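You operate a simulated robot arm through the tools that you are given. There is no shell and no other tool. Be economical: measure what you need, move in short steps, check, and stop when the job is done.

Carry out the task below with a simulated two-armed robot. There is one attempt and no reset: what you move stays moved.

## Task
Stack the carton labelled "bearings" from the left end of the bench on top of the carton that says "pistons". Put the red-to-blue extension on the left end of the bench. Put the brown carton that says "65" from the tray of the red cart on the front of the spring rack and the brown carton marked "29" on the shelf of the steel table. Open the right cupboard door, put the beaker on the right cupboard shelf, then shut the door. Push the right drawer of the packing table shut. Take the purple sleeve and put it in the red tote. Fetch the green-to-blue extension and set it on the shelf of the steel table. Press the blue tap button two times. Take the yellow can and put it on the middle shelf of the wash bench. Put the steel fitting from the top of the spring bench on the dyno deck. Take the cap off the grey jug and lay it down on the top of the spring bench. Do these in any order. Set down upright: brown carton, beaker, yellow can, steel fitting.

It is judged by the outcome, as a careful person would: the job done as asked, and still so three seconds after it is handed in. It fails if anything else is knocked over, pushed out of place, dropped, spilled or broken. A push-on lid holds only when it is set on centred and level and pressed home; a screw cap is set on level and turned clockwise until tight.

## Robot
Two 6-joint arms with three-finger grippers on one trunk, on a base that drives. Base frame: it is fixed to the floor where the robot stands at the start and does not move with it; the origin is under the middle of the robot, x ahead of it, y to its left, z up; the surface under the hand at the start is at about z = 0.93. Units: m, degrees, N and s.
The left shoulder is at the start at [0.021, 0.17, 1.433], the right one opposite. With the tool pointing down near the work surface each hand reaches from about 0.4 to 0.68 m from the robot's upright axis, wherever it stands, measured 20 degrees to its own side. Places, roughly: beaker (8x8x11 cm) [-1.3, 1.8, 0.8]; blue tap button [0.7, -1.7, 1.2]; brown carton [-1.5, 2, 0.75]; dyno deck (29x15 cm) [0.54, 0.6, 0.76]; front of the spring rack (22x22 cm) [0.44, 2.52, 0.88]; green-to-blue extension (4x4x4 cm) [-1.5, -4.1, 0.9]; grey jug [0.5, 2.5, 1]; left end of the bench [0.5, 0.1, 0.9]; middle shelf of the wash bench [-1.5, -2.4, 0.5]; orange carton, purple carton, teal carton [0.5, 0, 1]; purple sleeve (13x5x5 cm) [-1.7, -0.5, 0.4]; red tote (49x24x11 cm) [-1.3, -1.1, 0.8]; red-to-blue extension (4x4x4 cm) [-1.6, 2, 0.8]; right cupboard door [0.4, -1.2, 0.4]; right cupboard shelf [0.6, -1.2, 0.5]; right drawer of the packing table [-3, -0.6, 0.7]; shelf of the steel table [-1.5, -0.6, 0.4]; steel fitting (4x4x5 cm) [0.3, 2.8, 0.9]; yellow can (7x7x11 cm) [0.4, -1.3, 1]. Payload 2.2 kg a hand.
The TCP of each hand is the grasp point between the finger pads, 0.025 m short of the fingertips. In the tool frame z runs along the fingers and y along their closing line. The gripper opens to 0.104 m. The gripper's body begins 0.074 m behind the TCP.
Orientation is told as [roll, pitch, yaw] about the base's x, y, z axes, in that order, counted from this pose: with the fingers straight down and closing along the base's y, the tool's x points along the base's -x, its y along +y and its z along -z.

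## Interface
- The arms move only by the tool play_rows. It takes "left_deltas", "right_deltas" or both (then of equal length, played together; a hand with none holds still); each is a list of rows, each an object of numbers (a shift or turn left out is 0, a gripper value left out holds the last): "tx", "ty", "tz": the shift along the base's x, y, z in m; "wx", "wy", "wz": the turn, a rotation vector about the base's x, y, z in degrees; "claw": the gripper command, from -1 (shut) to 1 (fully open), values between in proportion. In form: [{"tx": .., "ty": .., "tz": .., "wx": .., "wy": .., "wz": .., "claw": ..}, ...]. A call has 1 to 20 rows; each row shifts and turns the commanded pose from where the row before left it. Rows are played at 5 a second. More than 0.05 m and 8.6 degrees between two rows, or a gripper value outside its range, and nothing of the call is played. Where a pose cannot be reached the arm comes as near as it can. A force on the tool above 40 N (or 10 N above the force at the start of the call, whichever is more), or a blocked arm, ends the call early, and 0.2 s more pass. Each finger halts on what it meets, pressing with about 25 N; the grip force reading is that of the motor and also rises with nothing between the fingers. The clock runs only during rows and for 0.2 s after the last one: add rows that do not move to give the fingers time. The reply holds the time, the measured pose of the TCP, the force on the tool along the base axes, the opening and the grip force, in the units named above and with some noise, with the torque about the TCP (base axes, N m) and any sound that the robot's microphone picked up.
- Cameras (640 x 400 px; columns grow to the right, rows downward): "scene" is now at [0.1506, -0.0235, 1.3185]; the picture's right is [-0.31, -0.95, 0.00], its down [-0.61, 0.20, -0.76] and it looks along [0.73, -0.23, -0.64] (base axes); focal length 214 px, centre (320, 200). "left" rides on the left gripper at [0.082, -0.003, -0.104] in its tool frame; the picture's right is [0.04, 1.00, 0.00], its down [-0.75, 0.03, -0.66] and it looks along [-0.66, 0.03, 0.75] (tool axes); focal length 256 px, centre (320, 200). "right" rides on the right gripper at [0.082, 0.003, -0.104] in its tool frame; the picture's right is [-0.04, 1.00, 0.00], its down [-0.75, -0.03, -0.66] and it looks along [-0.66, -0.03, 0.75] (tool axes); focal length 256 px, centre (320, 200). There is no depth. A picture from a camera that has moved, and an enlarged one, comes with that camera's place and axes in the base frame and with its lens.
- get_image(camera): a new picture of that camera. No time passes.
- move_column(by): slides the trunk up (or, below 0, down) by that many m; the arms and the scene camera ride with it, the base frame stays. It gives what a move gives, with no picture.
- base_move(legs): drives the robot by 1 to 6 legs, each [ahead, left, turn to the left] in m, m and degrees, along the robot's own axes; the way and the turn of a leg run together, so that a leg with both is an arc; at most 1.5 m and 180 degrees a leg. The arms and the cameras ride along, it lands a little off, and it stops where it bumps. It gives what a move gives.
- head_to(pan, tilt): turns the head with the scene camera to pan (to the left, within 60 degrees either way) and tilt (down, from -29 to 69), counted from straight ahead of the robot. It gives what a move gives.
- close_up(camera, box): a new picture of the part [left, top, right, bottom] of that camera's present view, enlarged. No time passes.
- finish_job(): hands the job in; it is judged then, once.

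Go step by step. Nothing tells you exact positions but the pictures and the camera data: compare them with the known pose of the tool, close in by small moves and look again before you grip or let go. The budget is 556 turns and 356 pictures, counting those below and the enlarged ones. Unless the task says otherwise, let go and move clear before handing in, and close with one line.

The tools are called after "Request:" by a JSON object that holds its "op" and its "data". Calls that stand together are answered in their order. play_rows: Moves the arms, as the interface text tells. Its arguments: {"type":"object","properties":{"left_deltas":{"type":"array"},"right_deltas":{"type":"array"}},"required":[]} The other tools are called the same way: move_column (by) slides the trunk up or down; base_move (legs) drives the base; head_to (pan, tilt) turns the head that bears the scene camera; get_image (camera) takes a picture; close_up (camera, box) takes an enlarged picture of a part of a camera's view; finish_job () hands the job in.

At the start:

```text
t: 0.0
left_tcp_pos: [0.4068, 0.2022, 0.9987]
left_tool_rot: [0.0, -0.2, 0.0]
left_contact_force: [0.1, 0.5, -0.4]
left_torque: [0.01, 0.0, 0.0]
left_opening: 0.104
left_grip_force: 0.1
right_tcp_pos: [0.5972, -0.1958, 0.9995]
right_tool_rot: [-0.1, 0.0, 0.0]
right_contact_force: [-0.1, 0.4, 0.9]
right_torque: [-0.02, -0.01, 0.03]
right_opening: 0.1038
right_grip_force: 0.0
trunk travel left (down, up): [-0.625, 0.117]
robot x, y, heading: [-0.0032, 0.0013, 0.3]
head pan, tilt: [-17.8, 40.1]
```

scene: 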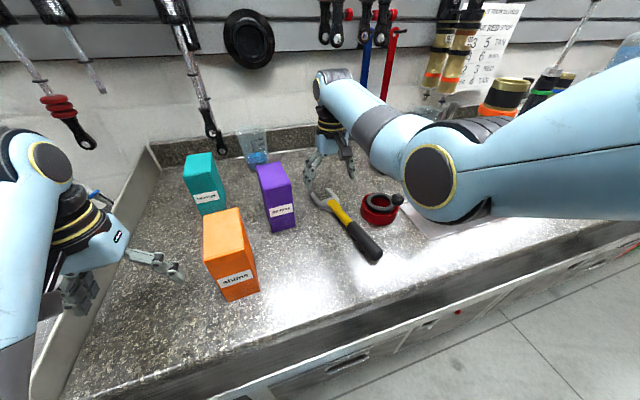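
right: 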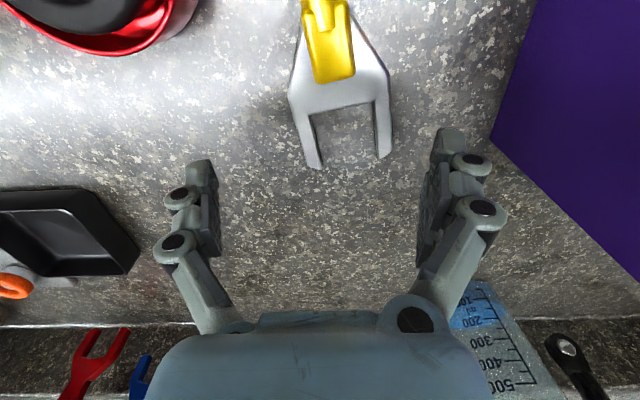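
left: 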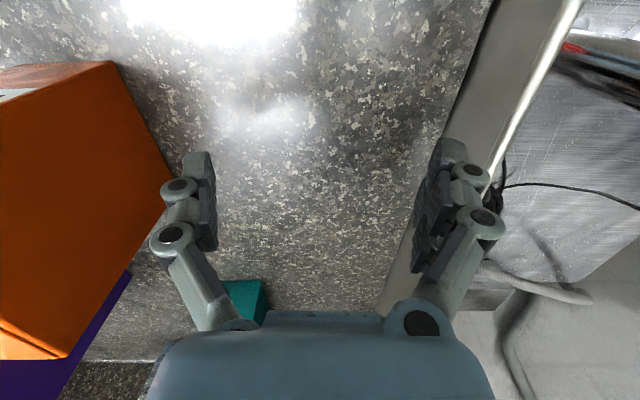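

I see three cartons (teal, purple, orange) on the bench before me. I enlarge the labels first.

Request:
{"op": "close_up", "data": {"camera": "scene", "box": [160, 120, 320, 320]}}

```text
2.00 times, centred on (240, 220) of scene
camera zoom: at [0.1506, -0.0235, 1.3185], right [-0.31, -0.95, 0.0], down [-0.61, 0.2, -0.76], along [0.73, -0.23, -0.64], focal length 429 px, centre (480, 160)
```

zoom: 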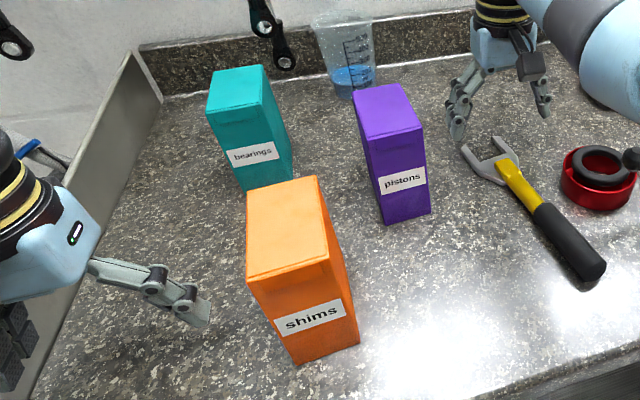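

Request:
{"op": "close_up", "data": {"camera": "scene", "box": [170, 140, 250, 220]}}

Request:
{"op": "close_up", "data": {"camera": "scene", "box": [240, 150, 320, 240]}}

```text
5.00 times, centred on (210, 180) of scene
camera zoom: at [0.1506, -0.0235, 1.3185], right [-0.31, -0.95, 0.0], down [-0.61, 0.2, -0.76], along [0.73, -0.23, -0.64], focal length 1072 px, centre (870, 300)
```

zoom: 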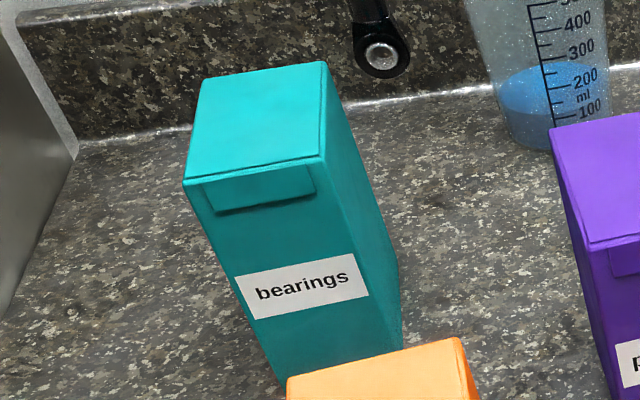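

```text
4.44 times, centred on (280, 195) of scene
camera zoom: at [0.1506, -0.0235, 1.3185], right [-0.31, -0.95, 0.0], down [-0.61, 0.2, -0.76], along [0.73, -0.23, -0.64], focal length 953 px, centre (498, 222)
```

zoom: 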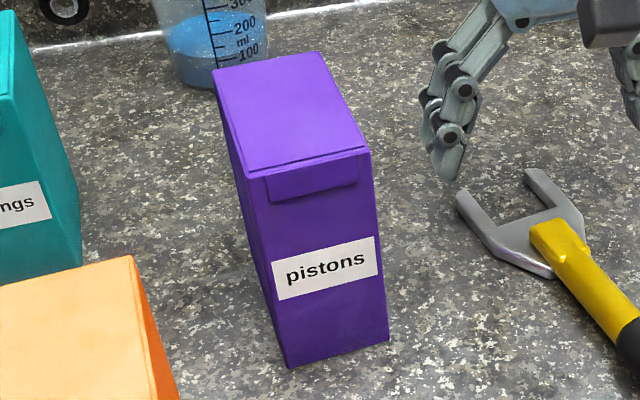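

Teal is "bearings", centre near (0.68, 0.12), top about 1.05. Purple is "pistons", centre near (0.56, -0.04), top about 1.06. I raise both hands and bring the left one above teal.

Request:
{"op": "play_rows", "data": {"left_deltas": [{"tz": 0.045}, {"tz": 0.045}, {"tz": 0.045}, {"tz": 0.045}, {"tz": 0.045}, {"tx": 0.045, "ty": -0.0133, "wz": 0.7}, {"tx": 0.045, "ty": -0.0133, "wz": 0.7}, {"tx": 0.045, "ty": -0.0133, "wz": 0.7}, {"tx": 0.045, "ty": -0.0133, "wz": 0.7}, {"tx": 0.045, "ty": -0.0133, "wz": 0.7}, {"tx": 0.045, "ty": -0.0133, "wz": 0.5}, {}], "right_deltas": [{"tz": 0.04}, {"tz": 0.04}, {"tz": 0.04}, {"tz": 0.04}, {"tz": 0.04}, {"tx": -0.03, "ty": -0.03}, {"tx": -0.03, "ty": -0.03}, {"tx": -0.03, "ty": -0.03}, {"tx": -0.03, "ty": -0.03}, {}, {}, {}]}}

Request:
{"op": "get_image", "data": {"camera": "left"}}

Request:
{"op": "get_image", "data": {"camera": "scene"}}

```text
t: 2.6
left_tcp_pos: [0.641, 0.1036, 1.0278]
left_tool_rot: [0.0, -0.2, 3.7]
left_contact_force: [-0.3, -0.7, 1.7]
left_torque: [0.02, 0.02, 0.0]
left_opening: 0.1039
left_grip_force: 0.1
left hand out of reach, approached as far as the arm can: row 1, 2, 3, 4, 5, 10, 11
right_tcp_pos: [0.594, -0.3149, 1.1246]
right_tool_rot: [0.0, -0.1, 0.0]
right_contact_force: [0.3, -0.1, 0.7]
right_torque: [0.01, 0.0, 0.0]
right_opening: 0.1037
right_grip_force: 0.1
right hand out of reach, approached as far as the arm can: row 4, 5, 6, 7, 8, 9
trunk travel left (down, up): [-0.625, 0.117]
robot x, y, heading: [-0.0015, 0.0004, 0.1]
head pan, tilt: [-17.8, 40.1]
```

```text
349 pictures are left
camera left: at [0.5589, 0.0941, 1.1313], right [-0.1, 0.99, 0.0], down [0.75, 0.08, 0.66], along [0.66, 0.07, -0.75], focal length 256 px, centre (320, 200)
```

left: 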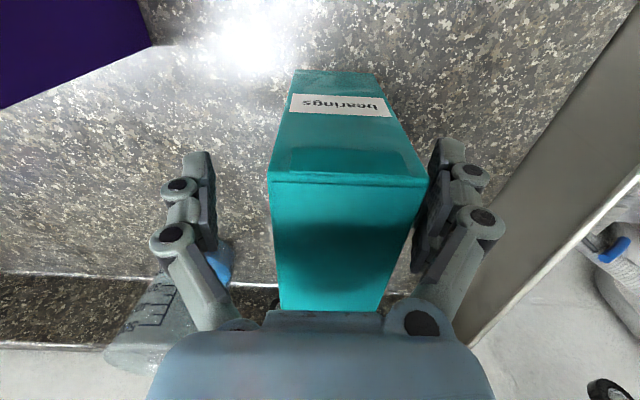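

```text
348 pictures are left
camera scene: at [0.1508, -0.0238, 1.3185], right [-0.31, -0.95, 0.0], down [-0.61, 0.2, -0.76], along [0.73, -0.23, -0.64], focal length 214 px, centre (320, 200)
```

scene: 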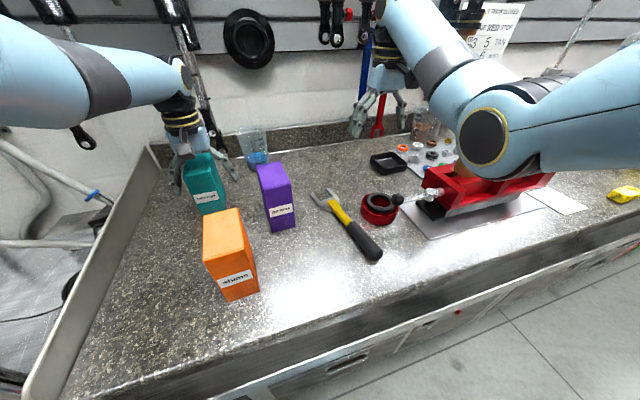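

The left hand already sits around the teal carton but about 2 cm off centre. I centre it and look again.

Request:
{"op": "play_rows", "data": {"left_deltas": [{"ty": 0.018}, {"tx": 0.015}, {}]}}

Request:
{"op": "get_image", "data": {"camera": "left"}}

```text
t: 3.4
left_tcp_pos: [0.6449, 0.1233, 1.0286]
left_tool_rot: [0.0, -0.3, 3.9]
left_contact_force: [0.1, 0.3, 0.1]
left_torque: [-0.01, 0.01, -0.02]
left_opening: 0.1039
left_grip_force: 0.0
left hand out of reach, approached as far as the arm can: row 2
right_tcp_pos: [0.5952, -0.3146, 1.1259]
right_tool_rot: [-0.1, 0.0, 0.0]
right_contact_force: [-0.8, -0.5, -0.1]
right_torque: [0.01, -0.02, 0.01]
right_opening: 0.1037
right_grip_force: 0.1
trunk travel left (down, up): [-0.625, 0.117]
robot x, y, heading: [0.0015, 0.0012, 0.1]
head pan, tilt: [-17.8, 40.1]
```

```text
347 pictures are left
camera left: at [0.5636, 0.1142, 1.1334], right [-0.11, 0.99, 0.0], down [0.75, 0.08, 0.66], along [0.65, 0.07, -0.75], focal length 256 px, centre (320, 200)
```

left: 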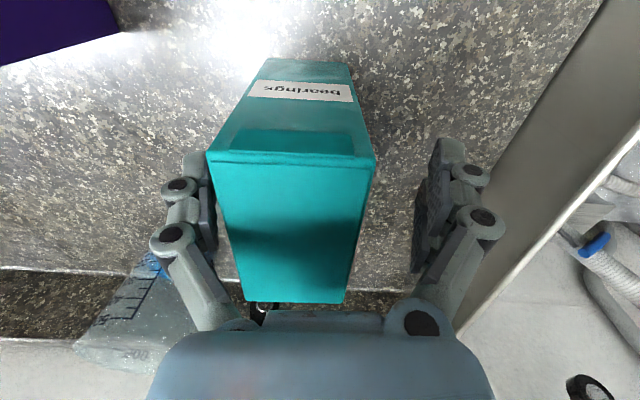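

I shift slightly to centre and close on the teal carton.

Request:
{"op": "play_rows", "data": {"left_deltas": [{"ty": -0.009}, {"claw": -1}, {}, {}, {}, {}]}}

Request:
{"op": "get_image", "data": {"camera": "left"}}

```text
t: 4.8
left_tcp_pos: [0.6437, 0.1142, 1.0323]
left_tool_rot: [0.0, -0.2, 3.9]
left_contact_force: [0.3, -1.6, 1.8]
left_torque: [0.04, -0.1, -0.11]
left_opening: 0.058
left_grip_force: 24.8
right_tcp_pos: [0.5931, -0.3134, 1.125]
right_tool_rot: [0.1, 0.0, 0.0]
right_contact_force: [-0.2, -0.5, -0.2]
right_torque: [-0.03, -0.02, -0.02]
right_opening: 0.1041
right_grip_force: 0.0
trunk travel left (down, up): [-0.625, 0.117]
robot x, y, heading: [-0.0044, -0.001, 0.1]
head pan, tilt: [-17.8, 40.1]
```

```text
346 pictures are left
camera left: at [0.5625, 0.1048, 1.1351], right [-0.11, 0.99, 0.0], down [0.75, 0.08, 0.66], along [0.66, 0.07, -0.75], focal length 256 px, centre (320, 200)
```

left: 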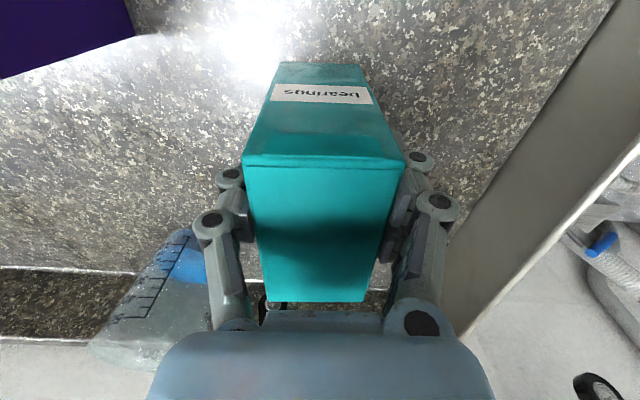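

Gripped at 5.8 cm. I raise the trunk to lift it.

Request:
{"op": "move_column", "data": {"by": 0.115}}

Request:
{"op": "get_image", "data": {"camera": "scene"}}

```text
t: 6.3
left_tcp_pos: [0.6444, 0.1147, 1.1484]
left_tool_rot: [0.0, -0.2, 4.1]
left_contact_force: [0.1, 0.0, -4.1]
left_torque: [-0.01, 0.06, 0.05]
left_opening: 0.0582
left_grip_force: 25.0
right_tcp_pos: [0.5957, -0.3194, 1.2403]
right_tool_rot: [0.0, 0.1, 0.0]
right_contact_force: [0.5, 0.1, 1.3]
right_torque: [-0.02, -0.02, 0.0]
right_opening: 0.1039
right_grip_force: 0.1
trunk travel left (down, up): [-0.74, 0.002]
robot x, y, heading: [0.002, -0.0028, 0.1]
head pan, tilt: [-17.8, 40.1]
```

```text
345 pictures are left
camera scene: at [0.1511, -0.0236, 1.4336], right [-0.31, -0.95, 0.0], down [-0.61, 0.2, -0.76], along [0.73, -0.23, -0.64], focal length 214 px, centre (320, 200)
```

scene: 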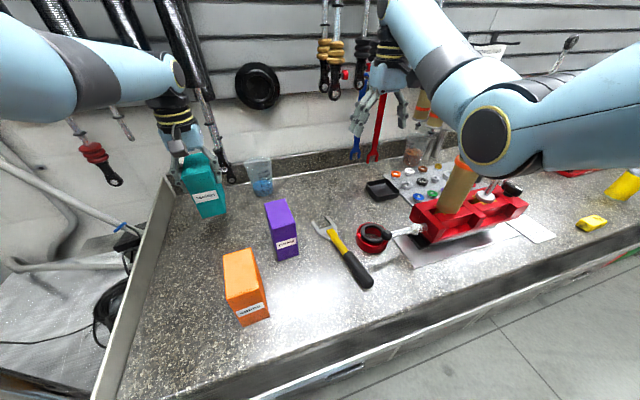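

Lifted. Now I raise a bit more and come closer.

Request:
{"op": "play_rows", "data": {"left_deltas": [{"tx": -0.02, "tz": 0.015}, {"tx": -0.02, "tz": 0.015}, {"tx": -0.02, "tz": 0.015}, {"tx": -0.02, "tz": 0.005}, {}]}}

Request:
{"op": "close_up", "data": {"camera": "scene", "box": [240, 180, 340, 280]}}

```text
t: 7.5
left_tcp_pos: [0.5647, 0.115, 1.1988]
left_tool_rot: [0.0, -0.2, 4.0]
left_contact_force: [0.0, -0.4, -4.3]
left_torque: [-0.02, 0.05, 0.0]
left_opening: 0.058
left_grip_force: 25.0
right_tcp_pos: [0.5945, -0.3184, 1.2414]
right_tool_rot: [-0.1, 0.0, 0.1]
right_contact_force: [-0.1, -0.3, -0.3]
right_torque: [0.01, 0.01, 0.06]
right_opening: 0.1042
right_grip_force: 0.0
trunk travel left (down, up): [-0.74, 0.002]
robot x, y, heading: [-0.001, 0.0007, -0.0]
head pan, tilt: [-17.8, 40.1]
```

```text
4.00 times, centred on (290, 230) of scene
camera zoom: at [0.1516, -0.0235, 1.4336], right [-0.31, -0.95, 0.0], down [-0.61, 0.2, -0.76], along [0.73, -0.23, -0.65], focal length 858 px, centre (440, 80)
```

zoom: 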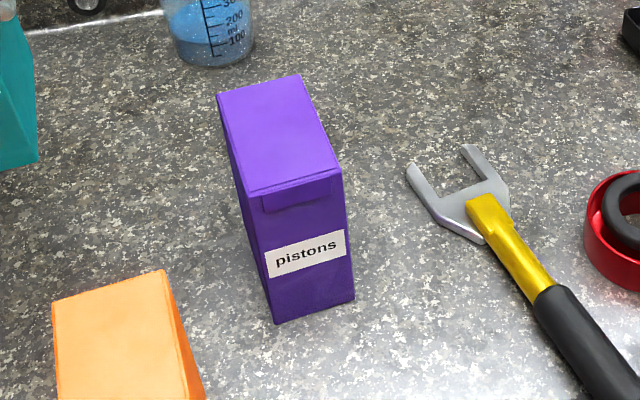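

Request:
{"op": "play_rows", "data": {"left_deltas": [{"tx": -0.0045, "ty": -0.0324}, {"tx": -0.0045, "ty": -0.0324}, {"tx": -0.0045, "ty": -0.0324}, {"tx": -0.0045, "ty": -0.0324}, {"tx": -0.0045, "ty": -0.0324}, {}]}}

Request:
{"op": "close_up", "data": {"camera": "scene", "box": [220, 120, 340, 280]}}

Request:
{"op": "get_image", "data": {"camera": "left"}}

```text
t: 9.1
left_tcp_pos: [0.6038, 0.0538, 1.1752]
left_tool_rot: [2.4, -0.5, 7.3]
left_contact_force: [-0.8, -0.2, -3.5]
left_torque: [-0.04, 0.03, 0.02]
left_opening: 0.0579
left_grip_force: 24.9
left hand out of reach, approached as far as the arm can: row 3, 4, 5
right_tcp_pos: [0.5941, -0.3182, 1.2417]
right_tool_rot: [0.0, 0.0, 0.0]
right_contact_force: [0.2, 1.0, -1.0]
right_torque: [-0.06, 0.02, -0.01]
right_opening: 0.1039
right_grip_force: 0.1
trunk travel left (down, up): [-0.74, 0.002]
robot x, y, heading: [-0.0027, 0.0045, 0.0]
head pan, tilt: [-17.8, 40.1]
stopped in row 6 (left hand): the arm was blocked; the commanded pose is now the measured one
```

```text
2.50 times, centred on (280, 200) of scene
camera zoom: at [0.151, -0.0233, 1.4337], right [-0.31, -0.95, 0.0], down [-0.61, 0.2, -0.76], along [0.73, -0.23, -0.64], focal length 536 px, centre (420, 200)
```

zoom: 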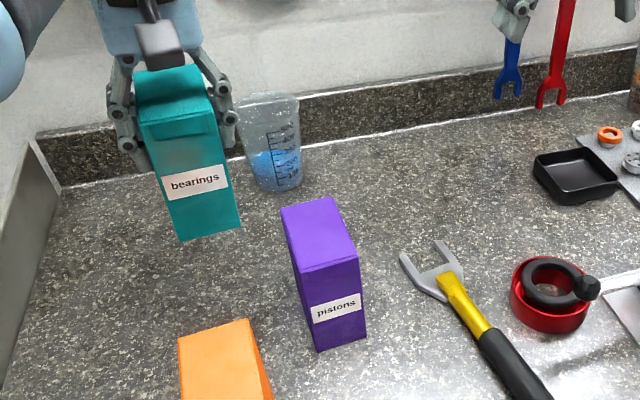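

```text
342 pictures are left
camera left: at [0.5228, 0.0345, 1.2781], right [-0.16, 0.99, 0.04], down [0.74, 0.1, 0.66], along [0.65, 0.14, -0.75], focal length 256 px, centre (320, 200)
```

left: 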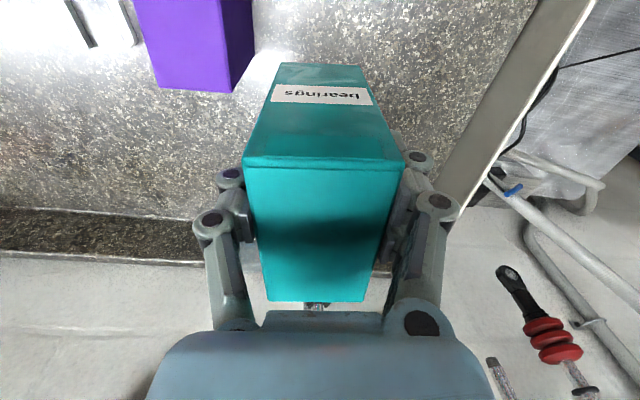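

The left hand can't reach that far inward at this height, so I go back to a good pose and carry the carton by driving the base right instead.

Request:
{"op": "play_rows", "data": {"left_deltas": [{"tx": -0.01, "ty": 0.03, "wx": -1.2, "wz": -1.6, "wy": 0.2}, {"tx": -0.01, "ty": 0.03, "wx": -1.2, "wz": -1.6, "wy": 0.1}, {"tx": -0.02, "tz": 0.02}, {}]}}

Request:
{"op": "base_move", "data": {"legs": [[0, -0.16, 0]]}}

Request:
{"op": "close_up", "data": {"camera": "scene", "box": [180, 120, 340, 280]}}

```text
t: 10.1
left_tcp_pos: [0.5614, 0.1065, 1.1952]
left_tool_rot: [-0.2, 0.3, 3.7]
left_contact_force: [-0.4, 0.0, -3.5]
left_torque: [0.01, 0.06, 0.02]
left_opening: 0.0579
left_grip_force: 25.3
right_tcp_pos: [0.593, -0.3178, 1.2427]
right_tool_rot: [-0.1, 0.0, 0.0]
right_contact_force: [0.0, 1.2, 0.5]
right_torque: [-0.03, 0.0, 0.03]
right_opening: 0.104
right_grip_force: 0.0
trunk travel left (down, up): [-0.74, 0.002]
robot x, y, heading: [0.0004, 0.0001, -0.0]
head pan, tilt: [-17.8, 40.1]
```

```text
t: 11.5
left_tcp_pos: [0.5609, -0.048, 1.1943]
left_tool_rot: [-0.1, 0.1, 3.9]
left_contact_force: [-0.5, 0.3, -4.0]
left_torque: [-0.02, -0.01, -0.01]
left_opening: 0.058
left_grip_force: 24.4
right_tcp_pos: [0.5945, -0.4733, 1.2438]
right_tool_rot: [0.0, 0.0, 0.2]
right_contact_force: [0.3, 0.9, -0.4]
right_torque: [0.0, -0.02, -0.03]
right_opening: 0.1042
right_grip_force: 0.1
trunk travel left (down, up): [-0.74, 0.002]
robot x, y, heading: [-0.0023, -0.1579, 0.2]
head pan, tilt: [-17.8, 40.1]
```

```text
2.50 times, centred on (260, 200) of scene
camera zoom: at [0.151, -0.1798, 1.4337], right [-0.3, -0.95, 0.0], down [-0.61, 0.19, -0.76], along [0.73, -0.23, -0.64], focal length 536 px, centre (470, 200)
```

zoom: 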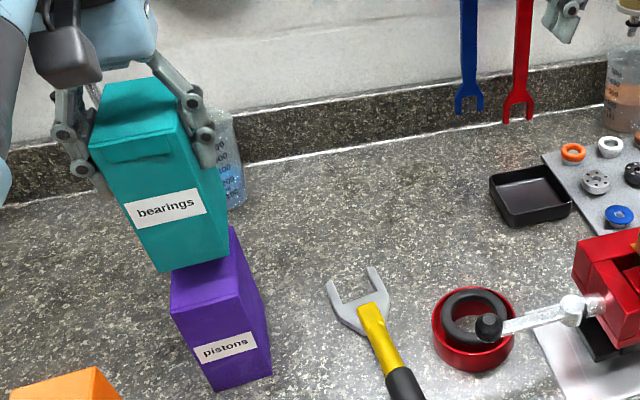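

Request:
{"op": "play_rows", "data": {"left_deltas": [{"tx": -0.0185, "tz": -0.01}, {"tz": -0.01}, {"tz": -0.005}, {}]}}

Request:
{"op": "close_up", "data": {"camera": "scene", "box": [180, 150, 280, 290]}}

Request:
{"op": "get_image", "data": {"camera": "left"}}

```text
t: 12.5
left_tcp_pos: [0.5518, -0.0363, 1.1759]
left_tool_rot: [0.8, -0.9, 4.6]
left_contact_force: [0.0, 0.2, -3.2]
left_torque: [0.04, 0.07, 0.01]
left_opening: 0.0583
left_grip_force: 24.7
right_tcp_pos: [0.5952, -0.473, 1.2417]
right_tool_rot: [0.0, 0.0, 0.2]
right_contact_force: [0.6, 0.4, -0.5]
right_torque: [0.0, -0.01, 0.0]
right_opening: 0.1037
right_grip_force: 0.0
trunk travel left (down, up): [-0.74, 0.002]
robot x, y, heading: [0.0032, -0.1596, 0.2]
head pan, tilt: [-17.8, 40.1]
```

```text
2.86 times, centred on (230, 220) of scene
camera zoom: at [0.1508, -0.1796, 1.4338], right [-0.3, -0.95, 0.0], down [-0.61, 0.19, -0.76], along [0.73, -0.23, -0.64], focal length 613 px, centre (577, 143)
```

zoom: 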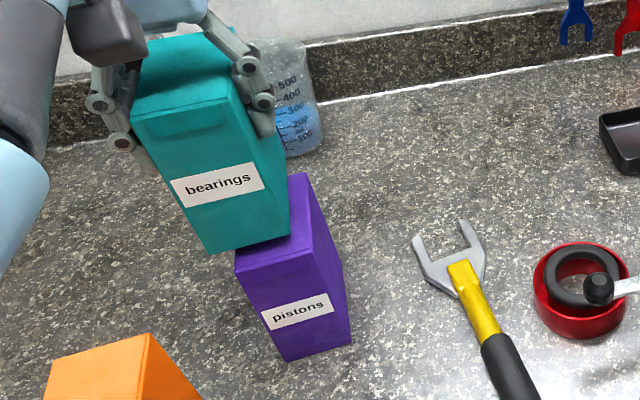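

```text
339 pictures are left
camera left: at [0.468, -0.0476, 1.2786], right [-0.12, 0.99, 0.01], down [0.74, 0.08, 0.67], along [0.66, 0.09, -0.74], focal length 256 px, centre (320, 200)
```

left: 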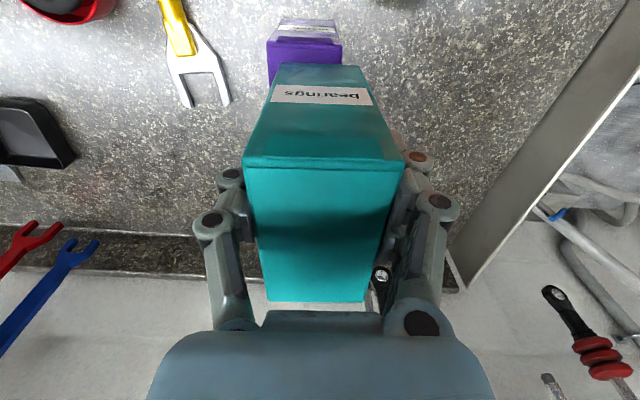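

At the inner reach limit again; I back the base off and further right, then re-aim.

Request:
{"op": "base_move", "data": {"legs": [[-0.06, -0.06, 0]]}}

Request:
{"op": "play_rows", "data": {"left_deltas": [{"tx": 0.02, "ty": 0.015, "wx": -0.8, "wy": 0.9, "wz": -0.5}, {"tx": 0.015, "ty": 0.015}, {}]}}

```text
t: 13.5
left_tcp_pos: [0.4877, -0.0969, 1.1715]
left_tool_rot: [0.8, -0.6, 4.6]
left_contact_force: [0.2, -1.0, -2.6]
left_torque: [0.0, 0.03, 0.05]
left_opening: 0.0582
left_grip_force: 25.3
right_tcp_pos: [0.5358, -0.5343, 1.2432]
right_tool_rot: [0.0, -0.2, 0.1]
right_contact_force: [0.2, 0.2, 0.6]
right_torque: [0.03, -0.07, -0.03]
right_opening: 0.1041
right_grip_force: 0.1
trunk travel left (down, up): [-0.74, 0.002]
robot x, y, heading: [-0.0573, -0.2179, 0.2]
head pan, tilt: [-17.8, 40.1]
```

```text
t: 14.3
left_tcp_pos: [0.5279, -0.0665, 1.172]
left_tool_rot: [0.1, 0.4, 4.1]
left_contact_force: [0.4, -0.2, -3.4]
left_torque: [0.03, 0.04, -0.02]
left_opening: 0.0583
left_grip_force: 25.2
right_tcp_pos: [0.5361, -0.5352, 1.2419]
right_tool_rot: [-0.1, 0.0, 0.0]
right_contact_force: [0.2, 1.2, 0.0]
right_torque: [0.02, -0.01, 0.0]
right_opening: 0.1041
right_grip_force: 0.1
trunk travel left (down, up): [-0.74, 0.002]
robot x, y, heading: [-0.0598, -0.2201, 0.3]
head pan, tilt: [-17.8, 40.1]
```

Request:
{"op": "play_rows", "data": {"left_deltas": [{"tx": 0.014, "ty": 0.0195, "wy": -0.3}, {}]}}

Request:
{"op": "close_up", "data": {"camera": "scene", "box": [140, 150, 280, 290]}}

Request:
{"op": "get_image", "data": {"camera": "left"}}

```text
t: 14.9
left_tcp_pos: [0.5411, -0.0461, 1.1731]
left_tool_rot: [0.1, 0.1, 4.1]
left_contact_force: [-0.1, 0.7, -2.8]
left_torque: [0.03, 0.05, -0.01]
left_opening: 0.0583
left_grip_force: 25.0
right_tcp_pos: [0.5356, -0.5338, 1.2417]
right_tool_rot: [0.1, 0.1, 0.2]
right_contact_force: [0.1, 0.7, -0.8]
right_torque: [-0.01, -0.04, 0.03]
right_opening: 0.1041
right_grip_force: 0.1
trunk travel left (down, up): [-0.74, 0.002]
robot x, y, heading: [-0.0625, -0.2173, -0.0]
head pan, tilt: [-17.8, 40.1]
```

```text
2.86 times, centred on (210, 220) of scene
camera zoom: at [0.0914, -0.2409, 1.4338], right [-0.3, -0.95, 0.0], down [-0.61, 0.2, -0.76], along [0.73, -0.23, -0.64], focal length 613 px, centre (634, 143)
```

zoom: 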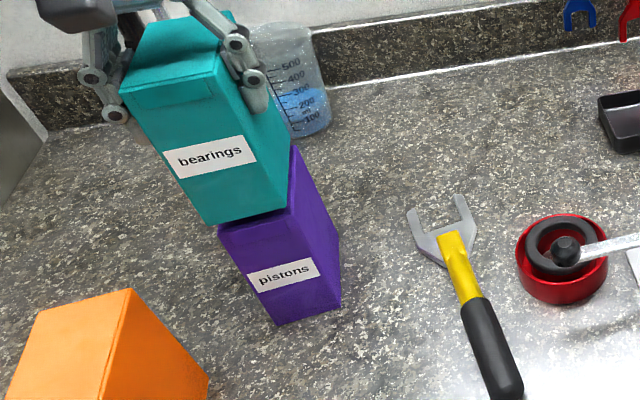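

```text
337 pictures are left
camera left: at [0.4599, -0.057, 1.2778], right [-0.11, 0.99, 0.0], down [0.75, 0.08, 0.66], along [0.65, 0.08, -0.76], focal length 256 px, centre (320, 200)
```

left: 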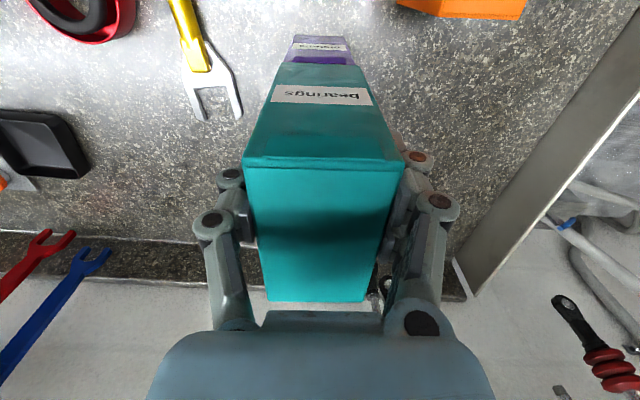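

Well aligned. I lower slowly until contact.

Request:
{"op": "play_rows", "data": {"left_deltas": [{"tz": -0.006}, {"tz": -0.004}, {"tz": -0.003}, {}]}}

Request:
{"op": "close_up", "data": {"camera": "scene", "box": [140, 150, 280, 290]}}

```text
t: 15.9
left_tcp_pos: [0.5393, -0.0464, 1.1618]
left_tool_rot: [0.1, -0.2, 4.2]
left_contact_force: [-1.1, -1.2, 11.0]
left_torque: [0.39, -0.7, -0.04]
left_opening: 0.0579
left_grip_force: 25.3
right_tcp_pos: [0.5351, -0.5342, 1.2435]
right_tool_rot: [0.0, -0.2, 0.2]
right_contact_force: [0.0, 0.5, -0.2]
right_torque: [0.01, 0.01, 0.0]
right_opening: 0.104
right_grip_force: 0.2
trunk travel left (down, up): [-0.74, 0.002]
robot x, y, heading: [-0.056, -0.2155, 0.2]
head pan, tilt: [-17.8, 40.1]
```

```text
2.86 times, centred on (210, 220) of scene
camera zoom: at [0.0901, -0.2409, 1.434], right [-0.3, -0.95, 0.0], down [-0.61, 0.2, -0.77], along [0.73, -0.23, -0.64], focal length 613 px, centre (634, 143)
```

zoom: 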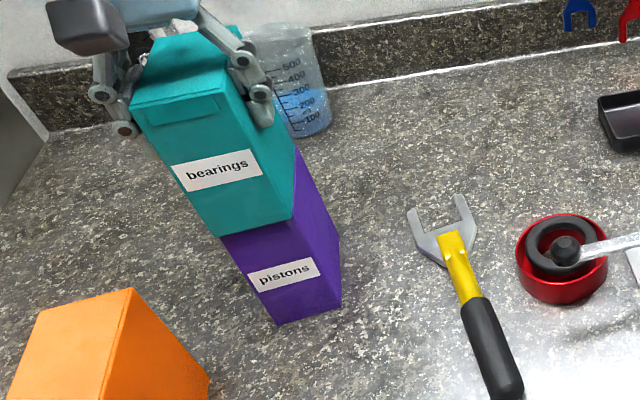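

Seated with good alignment. Release, then rise a little and back straight off by the base.

Request:
{"op": "play_rows", "data": {"left_deltas": [{"claw": 0.3}, {"claw": 1.0}, {}, {}]}}

Request:
{"op": "play_rows", "data": {"left_deltas": [{"tz": 0.02}, {"tz": 0.02}, {}]}}

Request:
{"op": "get_image", "data": {"camera": "left"}}

```text
t: 16.9
left_tcp_pos: [0.5391, -0.0471, 1.1593]
left_tool_rot: [0.1, 0.1, 4.1]
left_contact_force: [-0.2, -0.2, -0.3]
left_torque: [0.04, 0.01, 0.02]
left_opening: 0.1042
left_grip_force: 0.1
right_tcp_pos: [0.5352, -0.5338, 1.2423]
right_tool_rot: [0.0, -0.1, 0.1]
right_contact_force: [0.7, 0.0, 0.2]
right_torque: [-0.01, 0.0, 0.01]
right_opening: 0.1042
right_grip_force: 0.0
trunk travel left (down, up): [-0.74, 0.002]
robot x, y, heading: [-0.0566, -0.2191, 0.1]
head pan, tilt: [-17.8, 40.1]
```

```text
t: 17.7
left_tcp_pos: [0.539, -0.0463, 1.2004]
left_tool_rot: [0.1, 0.1, 4.1]
left_contact_force: [0.3, 0.5, 0.5]
left_torque: [0.02, -0.03, 0.02]
left_opening: 0.104
left_grip_force: 0.1
right_tcp_pos: [0.5358, -0.5343, 1.2411]
right_tool_rot: [-0.1, 0.0, 0.2]
right_contact_force: [0.2, 0.2, -0.2]
right_torque: [0.01, -0.02, -0.02]
right_opening: 0.1039
right_grip_force: 0.1
trunk travel left (down, up): [-0.74, 0.002]
robot x, y, heading: [-0.0587, -0.2175, 0.2]
head pan, tilt: [-17.8, 40.1]
```

```text
335 pictures are left
camera left: at [0.458, -0.0564, 1.3055], right [-0.11, 0.99, 0.0], down [0.75, 0.08, 0.66], along [0.65, 0.07, -0.76], focal length 256 px, centre (320, 200)
```

left: 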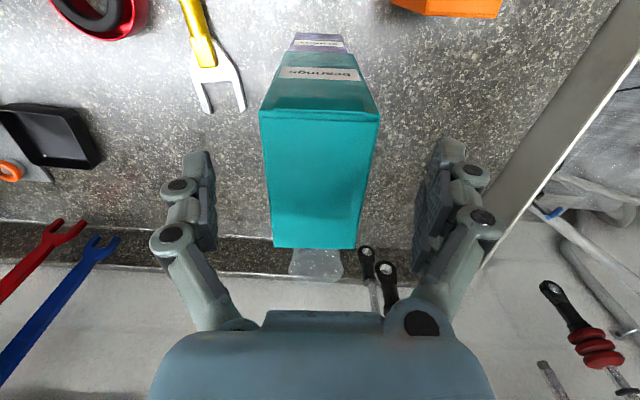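

Stack is standing well. I back off from the bench and look to the right toward the cupboard and tap.

Request:
{"op": "base_move", "data": {"legs": [[-0.3, 0, 0], [0, -0.8, 0]]}}

Request:
{"op": "head_to", "data": {"pan": -25, "tilt": 25}}

Request:
{"op": "get_image", "data": {"camera": "scene"}}

```text
t: 18.8
left_tcp_pos: [0.4974, -0.0472, 1.2011]
left_tool_rot: [0.2, 0.1, 4.1]
left_contact_force: [-0.3, 1.3, -0.2]
left_torque: [-0.02, 0.03, 0.02]
left_opening: 0.1041
left_grip_force: 0.0
right_tcp_pos: [0.5015, -0.5328, 1.2438]
right_tool_rot: [-0.1, -1.9, -0.4]
right_contact_force: [9.8, -1.8, -0.2]
right_torque: [0.08, -0.07, -0.53]
right_opening: 0.104
right_grip_force: 0.0
trunk travel left (down, up): [-0.74, 0.002]
robot x, y, heading: [-0.1027, -0.2176, -0.2]
head pan, tilt: [-17.8, 40.1]
stopped in leg 1: the force on the tool passed its limit at 101 N (the readings are from after the stop); the commanded pose is now the measured one
```

```text
t: 19.5
left_tcp_pos: [0.4982, -0.0459, 1.2]
left_tool_rot: [0.1, 0.2, 4.2]
left_contact_force: [-0.5, 0.6, 0.0]
left_torque: [-0.01, 0.0, 0.01]
left_opening: 0.1039
left_grip_force: 0.1
right_tcp_pos: [0.5029, -0.5336, 1.2416]
right_tool_rot: [0.0, -1.8, -0.5]
right_contact_force: [14.7, -0.4, 4.6]
right_torque: [0.26, 0.03, -0.86]
right_opening: 0.104
right_grip_force: 0.0
trunk travel left (down, up): [-0.74, 0.002]
robot x, y, heading: [-0.1018, -0.2169, 0.2]
head pan, tilt: [-25.0, 25.0]
```

```text
334 pictures are left
camera scene: at [0.0538, -0.2531, 1.4569], right [-0.42, -0.91, 0.0], down [-0.39, 0.18, -0.91], along [0.82, -0.38, -0.43], focal length 214 px, centre (320, 200)
```

scene: 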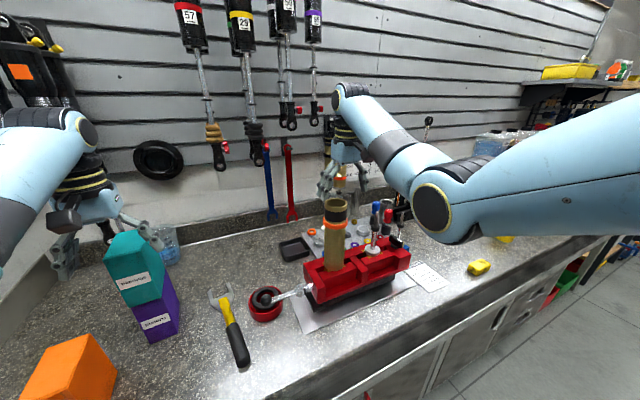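

The right hand caught on something near the vise. I look through its camera.

Request:
{"op": "get_image", "data": {"camera": "right"}}

Request:
{"op": "close_up", "data": {"camera": "scene", "box": [280, 80, 440, 240]}}

```text
333 pictures are left
camera right: at [0.4186, -0.529, 1.3447], right [0.05, 1.0, 0.0], down [0.73, -0.04, 0.68], along [0.68, -0.03, -0.73], focal length 256 px, centre (320, 200)
```

right: 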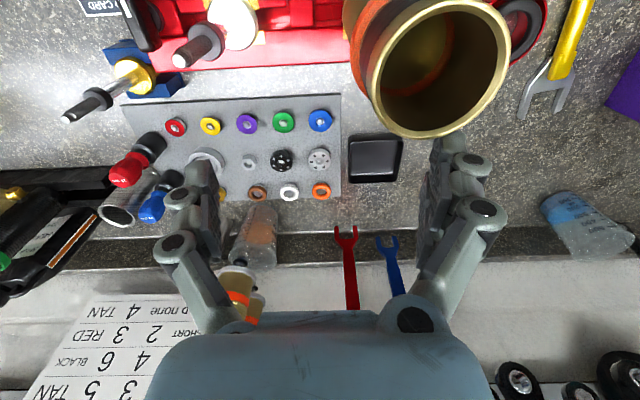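

```text
2.50 times, centred on (360, 160) of scene
camera zoom: at [0.0538, -0.2531, 1.4569], right [-0.42, -0.91, 0.0], down [-0.39, 0.18, -0.91], along [0.82, -0.38, -0.43], focal length 536 px, centre (220, 300)
```

zoom: 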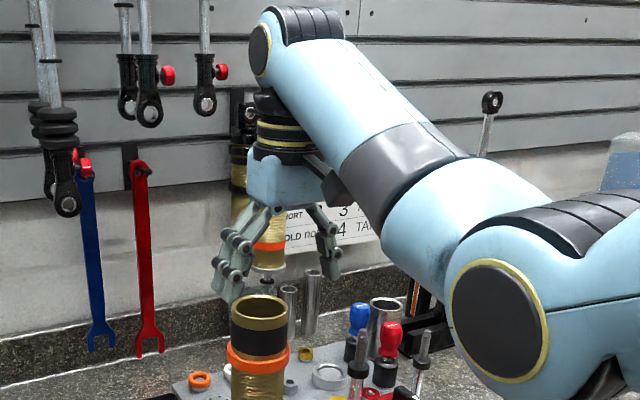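

The finger touches the clamped brass cylinder's rim. I move that hand forward off it and up.

Request:
{"op": "play_rows", "data": {"right_deltas": [{"tx": 0.025}, {"tz": 0.03}, {"tz": 0.03}, {"tz": 0.03}, {}]}}

Request:
{"op": "get_image", "data": {"camera": "right"}}

```text
t: 20.7
left_tcp_pos: [0.4951, -0.0459, 1.2011]
left_tool_rot: [0.1, 0.0, 4.2]
left_contact_force: [0.4, -0.3, 0.5]
left_torque: [0.02, -0.01, 0.03]
left_opening: 0.1042
left_grip_force: 0.0
right_tcp_pos: [0.5381, -0.5369, 1.3273]
right_tool_rot: [0.0, -1.9, -0.5]
right_contact_force: [0.4, -0.6, 0.2]
right_torque: [-0.05, -0.02, 0.02]
right_opening: 0.1038
right_grip_force: 0.0
right hand out of reach, approached as far as the arm can: row 3, 4
trunk travel left (down, up): [-0.74, 0.002]
robot x, y, heading: [-0.1042, -0.2174, 0.2]
head pan, tilt: [-25.0, 25.0]
```

```text
331 pictures are left
camera right: at [0.4542, -0.5331, 1.4299], right [0.05, 1.0, 0.0], down [0.73, -0.04, 0.68], along [0.68, -0.03, -0.73], focal length 256 px, centre (320, 200)
```

right: 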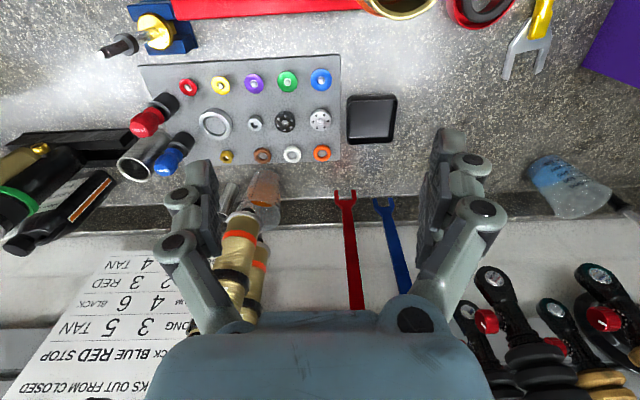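

Request:
{"op": "base_move", "data": {"legs": [[-0.35, 0, 0]]}}

Request:
{"op": "get_image", "data": {"camera": "scene"}}

```text
t: 23.0
left_tcp_pos: [0.1536, -0.0492, 1.2009]
left_tool_rot: [0.0, 0.1, 4.0]
left_contact_force: [-0.1, -0.5, -0.3]
left_torque: [0.01, -0.01, 0.01]
left_opening: 0.1036
left_grip_force: 0.0
right_tcp_pos: [0.1957, -0.539, 1.3278]
right_tool_rot: [0.0, -1.8, -0.6]
right_contact_force: [-1.6, 0.4, 0.7]
right_torque: [0.0, -0.03, -0.04]
right_opening: 0.1038
right_grip_force: 0.1
trunk travel left (down, up): [-0.74, 0.002]
robot x, y, heading: [-0.4468, -0.2164, 0.4]
head pan, tilt: [-25.0, 25.0]
```

```text
330 pictures are left
camera scene: at [-0.2916, -0.2545, 1.4572], right [-0.42, -0.91, 0.0], down [-0.38, 0.18, -0.91], along [0.82, -0.38, -0.42], focal length 214 px, centre (320, 200)
```

scene: 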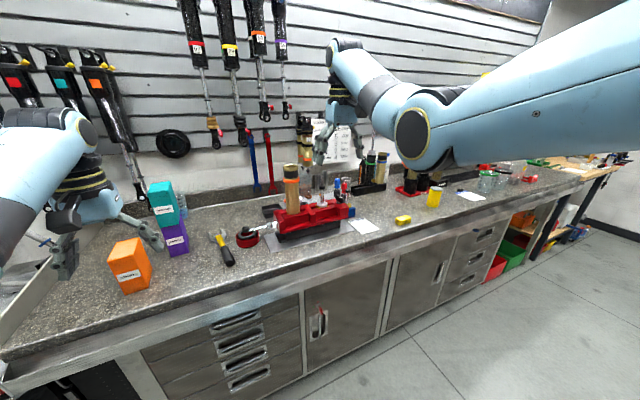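

The bench is fine. I drive right toward the cupboard and can.

Request:
{"op": "base_move", "data": {"legs": [[0, -1.0, 0]]}}

Request:
{"op": "head_to", "data": {"pan": -5, "tilt": 30}}

Request:
{"op": "get_image", "data": {"camera": "scene"}}

```text
t: 28.1
left_tcp_pos: [0.158, -1.0466, 1.202]
left_tool_rot: [0.1, -0.1, 4.2]
left_contact_force: [0.0, 0.0, 0.4]
left_torque: [-0.03, -0.03, 0.0]
left_opening: 0.104
left_grip_force: 0.0
right_tcp_pos: [0.2003, -1.5354, 1.3279]
right_tool_rot: [0.0, -1.8, -0.5]
right_contact_force: [0.1, -0.5, -0.4]
right_torque: [-0.02, 0.02, -0.03]
right_opening: 0.1039
right_grip_force: 0.1
trunk travel left (down, up): [-0.74, 0.002]
robot x, y, heading: [-0.4431, -1.2159, 0.2]
head pan, tilt: [-25.0, 25.0]
```

```text
t: 29.0
left_tcp_pos: [0.1583, -1.0463, 1.2007]
left_tool_rot: [0.1, 0.0, 4.2]
left_contact_force: [0.0, 0.1, -0.6]
left_torque: [-0.04, -0.01, 0.01]
left_opening: 0.1041
left_grip_force: 0.0
right_tcp_pos: [0.2001, -1.5364, 1.3268]
right_tool_rot: [0.1, -1.8, -0.3]
right_contact_force: [-0.1, 0.5, -0.4]
right_torque: [0.03, 0.02, 0.01]
right_opening: 0.104
right_grip_force: 0.1
trunk travel left (down, up): [-0.74, 0.002]
robot x, y, heading: [-0.4355, -1.2188, 0.3]
head pan, tilt: [-5.0, 30.0]
```

```text
329 pictures are left
camera scene: at [-0.2813, -1.2224, 1.4493], right [-0.08, -1.0, 0.0], down [-0.5, 0.04, -0.87], along [0.86, -0.07, -0.5], focal length 214 px, centre (320, 200)
```

scene: 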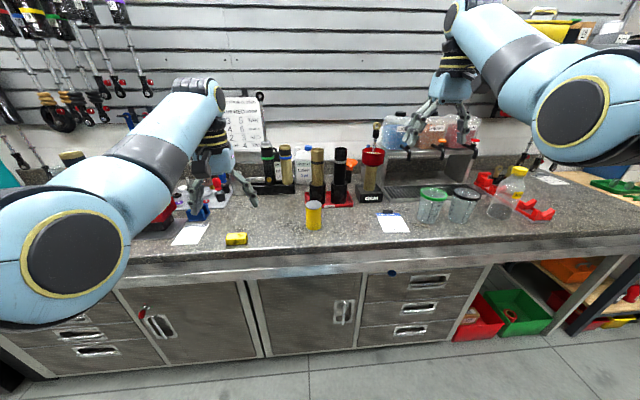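

Request:
{"op": "close_up", "data": {"camera": "scene", "box": [340, 80, 560, 220]}}

Request:
{"op": "close_up", "data": {"camera": "scene", "box": [220, 120, 420, 250]}}

Request:
{"op": "get_image", "data": {"camera": "right"}}

```text
2.86 times, centred on (450, 150) of scene
camera zoom: at [-0.2813, -1.2224, 1.4493], right [-0.08, -1.0, 0.0], down [-0.5, 0.04, -0.87], along [0.86, -0.07, -0.5], focal length 613 px, centre (-51, 343)
```

zoom: 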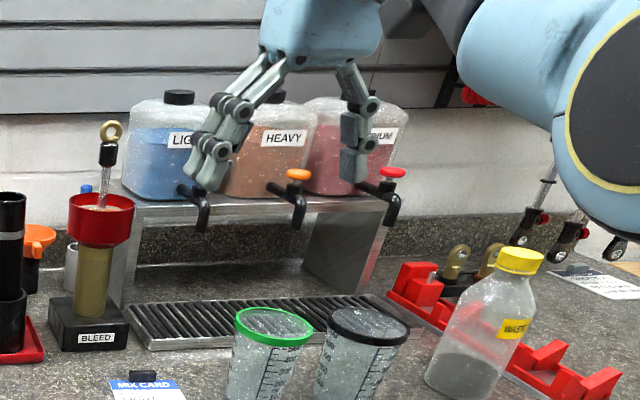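

```text
3.08 times, centred on (320, 185) of scene
camera zoom: at [-0.2813, -1.2224, 1.4493], right [-0.08, -1.0, 0.0], down [-0.5, 0.04, -0.87], along [0.86, -0.07, -0.5], focal length 660 px, centre (320, 246)
```

zoom: 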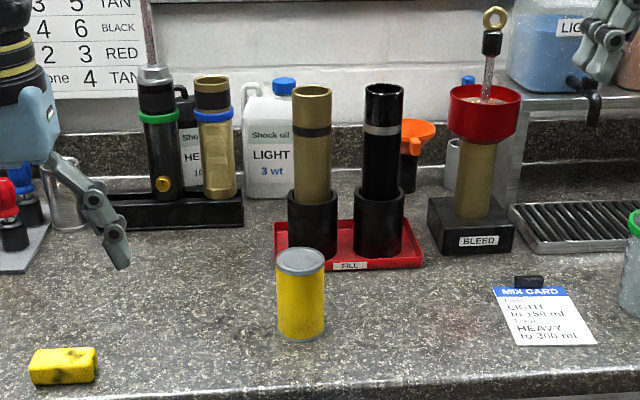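

```text
326 pictures are left
camera right: at [0.116, -1.5324, 1.4296], right [0.05, 1.0, 0.0], down [0.73, -0.04, 0.68], along [0.68, -0.03, -0.73], focal length 256 px, centre (320, 200)
```

right: 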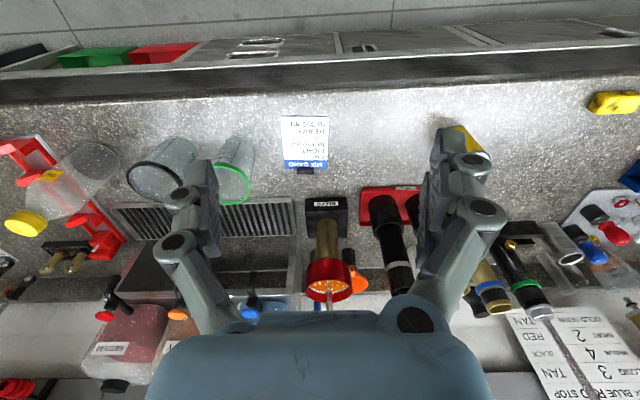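

The blue tap is hidden behind the right hand. I drive further right and look again.

Request:
{"op": "base_move", "data": {"legs": [[0, -0.3, 0]]}}

Request:
{"op": "head_to", "data": {"pan": -5, "tilt": 15}}

Request:
{"op": "get_image", "data": {"camera": "scene"}}

```text
t: 31.0
left_tcp_pos: [0.1578, -1.3366, 1.2006]
left_tool_rot: [0.1, 0.0, 4.0]
left_contact_force: [1.1, -0.1, -0.7]
left_torque: [0.02, -0.04, 0.02]
left_opening: 0.1041
left_grip_force: 0.2
right_tcp_pos: [0.1987, -1.825, 1.3285]
right_tool_rot: [0.0, -1.8, -0.7]
right_contact_force: [0.6, 0.2, 0.6]
right_torque: [0.02, 0.0, -0.01]
right_opening: 0.1041
right_grip_force: 0.0
trunk travel left (down, up): [-0.74, 0.002]
robot x, y, heading: [-0.4422, -1.5003, -0.1]
head pan, tilt: [-5.0, 30.0]
```

```text
t: 31.7
left_tcp_pos: [0.1584, -1.3369, 1.2016]
left_tool_rot: [0.1, 0.0, 4.0]
left_contact_force: [-0.3, 0.0, 0.0]
left_torque: [0.03, 0.01, 0.0]
left_opening: 0.104
left_grip_force: 0.1
right_tcp_pos: [0.1985, -1.8268, 1.3277]
right_tool_rot: [0.0, -1.8, -0.7]
right_contact_force: [-0.6, -0.3, -0.8]
right_torque: [-0.01, 0.02, 0.02]
right_opening: 0.104
right_grip_force: 0.0
trunk travel left (down, up): [-0.74, 0.002]
robot x, y, heading: [-0.4432, -1.504, 0.1]
head pan, tilt: [-5.0, 15.0]
```

```text
325 pictures are left
camera scene: at [-0.2777, -1.5107, 1.4734], right [-0.09, -1.0, 0.0], down [-0.26, 0.02, -0.97], along [0.96, -0.08, -0.26], focal length 214 px, centre (320, 200)
```

scene: 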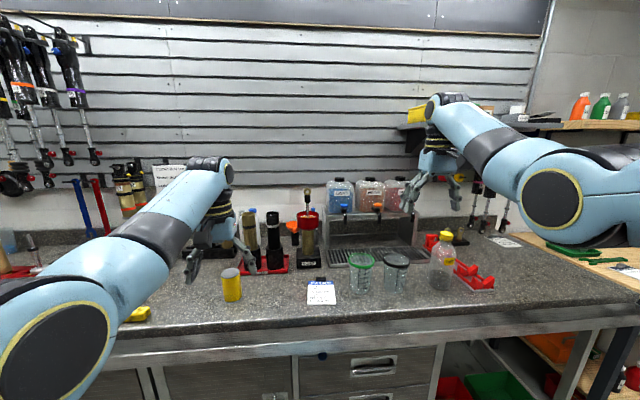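

Request:
{"op": "close_up", "data": {"camera": "scene", "box": [290, 160, 450, 280]}}

```text
3.33 times, centred on (370, 220) of scene
camera zoom: at [-0.2777, -1.5107, 1.4734], right [-0.09, -1.0, 0.0], down [-0.26, 0.02, -0.97], along [0.96, -0.08, -0.26], focal length 715 px, centre (153, 133)
```

zoom: 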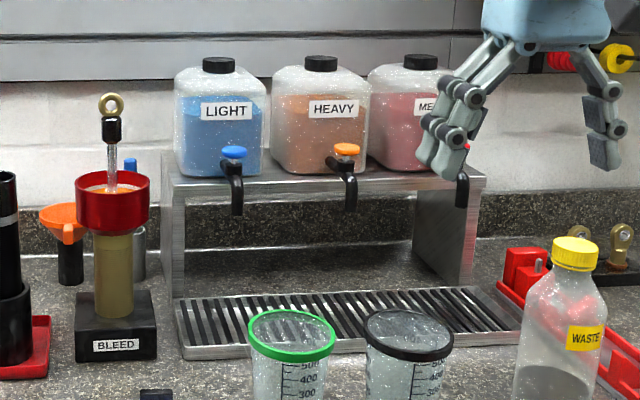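

Blue button is near (0.63, -1.70, 1.20). Before driving in, I swing the left hand out to the left so it stays clear of the tall cylinders.

Request:
{"op": "play_rows", "data": {"left_deltas": [{"tx": -0.02, "ty": 0.042, "wz": 4}, {"tx": -0.02, "ty": 0.042, "wz": 4}, {"tx": -0.02, "ty": 0.042, "wz": 4}, {"tx": -0.025, "ty": 0.042, "wz": 4}, {"tx": -0.025, "ty": 0.042, "wz": 4}, {"tx": -0.025, "ty": 0.042, "wz": 4}, {"tx": -0.025, "ty": 0.042, "wz": 4}, {"tx": -0.025, "ty": 0.042, "wz": 4}, {}], "right_deltas": [{"claw": -1}, {}, {}, {}, {}, {}, {}, {}, {}]}}

Request:
{"op": "base_move", "data": {"legs": [[0.25, 0, 0]]}}

Request:
{"op": "get_image", "data": {"camera": "scene"}}

Request:
{"op": "get_image", "data": {"camera": "right"}}

```text
t: 33.7
left_tcp_pos: [-0.0154, -0.9991, 1.1883]
left_tool_rot: [0.1, 0.0, 36.0]
left_contact_force: [-0.2, 0.9, 0.1]
left_torque: [0.04, 0.04, 0.0]
left_opening: 0.104
left_grip_force: 0.0
left hand out of reach, approached as far as the arm can: row 2, 3, 4
right_tcp_pos: [0.1989, -1.8264, 1.3271]
right_tool_rot: [0.2, -1.7, -0.7]
right_contact_force: [0.0, -0.4, -0.7]
right_torque: [0.01, 0.04, 0.02]
right_opening: 0.0001
right_grip_force: 24.6
trunk travel left (down, up): [-0.74, 0.002]
robot x, y, heading: [-0.436, -1.5047, -0.1]
head pan, tilt: [-5.0, 15.0]
```

```text
t: 35.6
left_tcp_pos: [0.2323, -0.9983, 1.1876]
left_tool_rot: [0.0, 0.0, 36.1]
left_contact_force: [-0.1, 0.1, -0.3]
left_torque: [0.02, -0.03, -0.01]
left_opening: 0.104
left_grip_force: 0.1
right_tcp_pos: [0.4485, -1.8239, 1.3275]
right_tool_rot: [-0.1, -1.8, -0.6]
right_contact_force: [0.2, -0.6, 0.0]
right_torque: [0.04, 0.01, 0.02]
right_opening: 0.0001
right_grip_force: 25.0
trunk travel left (down, up): [-0.74, 0.002]
robot x, y, heading: [-0.1943, -1.5052, 0.2]
head pan, tilt: [-5.0, 15.0]
```

```text
323 pictures are left
camera scene: at [-0.0289, -1.5098, 1.4735], right [-0.09, -1.0, 0.0], down [-0.26, 0.02, -0.97], along [0.96, -0.08, -0.26], focal length 214 px, centre (320, 200)
```

scene: 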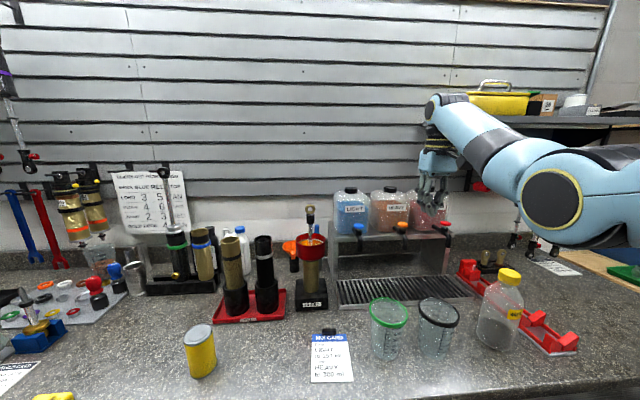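

```text
322 pictures are left
camera right: at [0.3644, -1.8208, 1.4298], right [0.05, 1.0, 0.0], down [0.73, -0.04, 0.68], along [0.68, -0.03, -0.73], focal length 256 px, centre (320, 200)
```

right: 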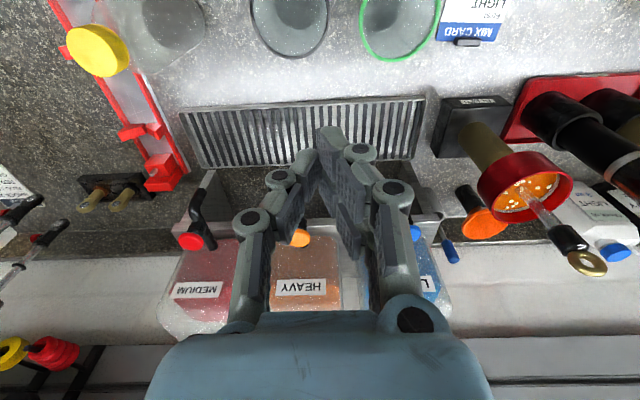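

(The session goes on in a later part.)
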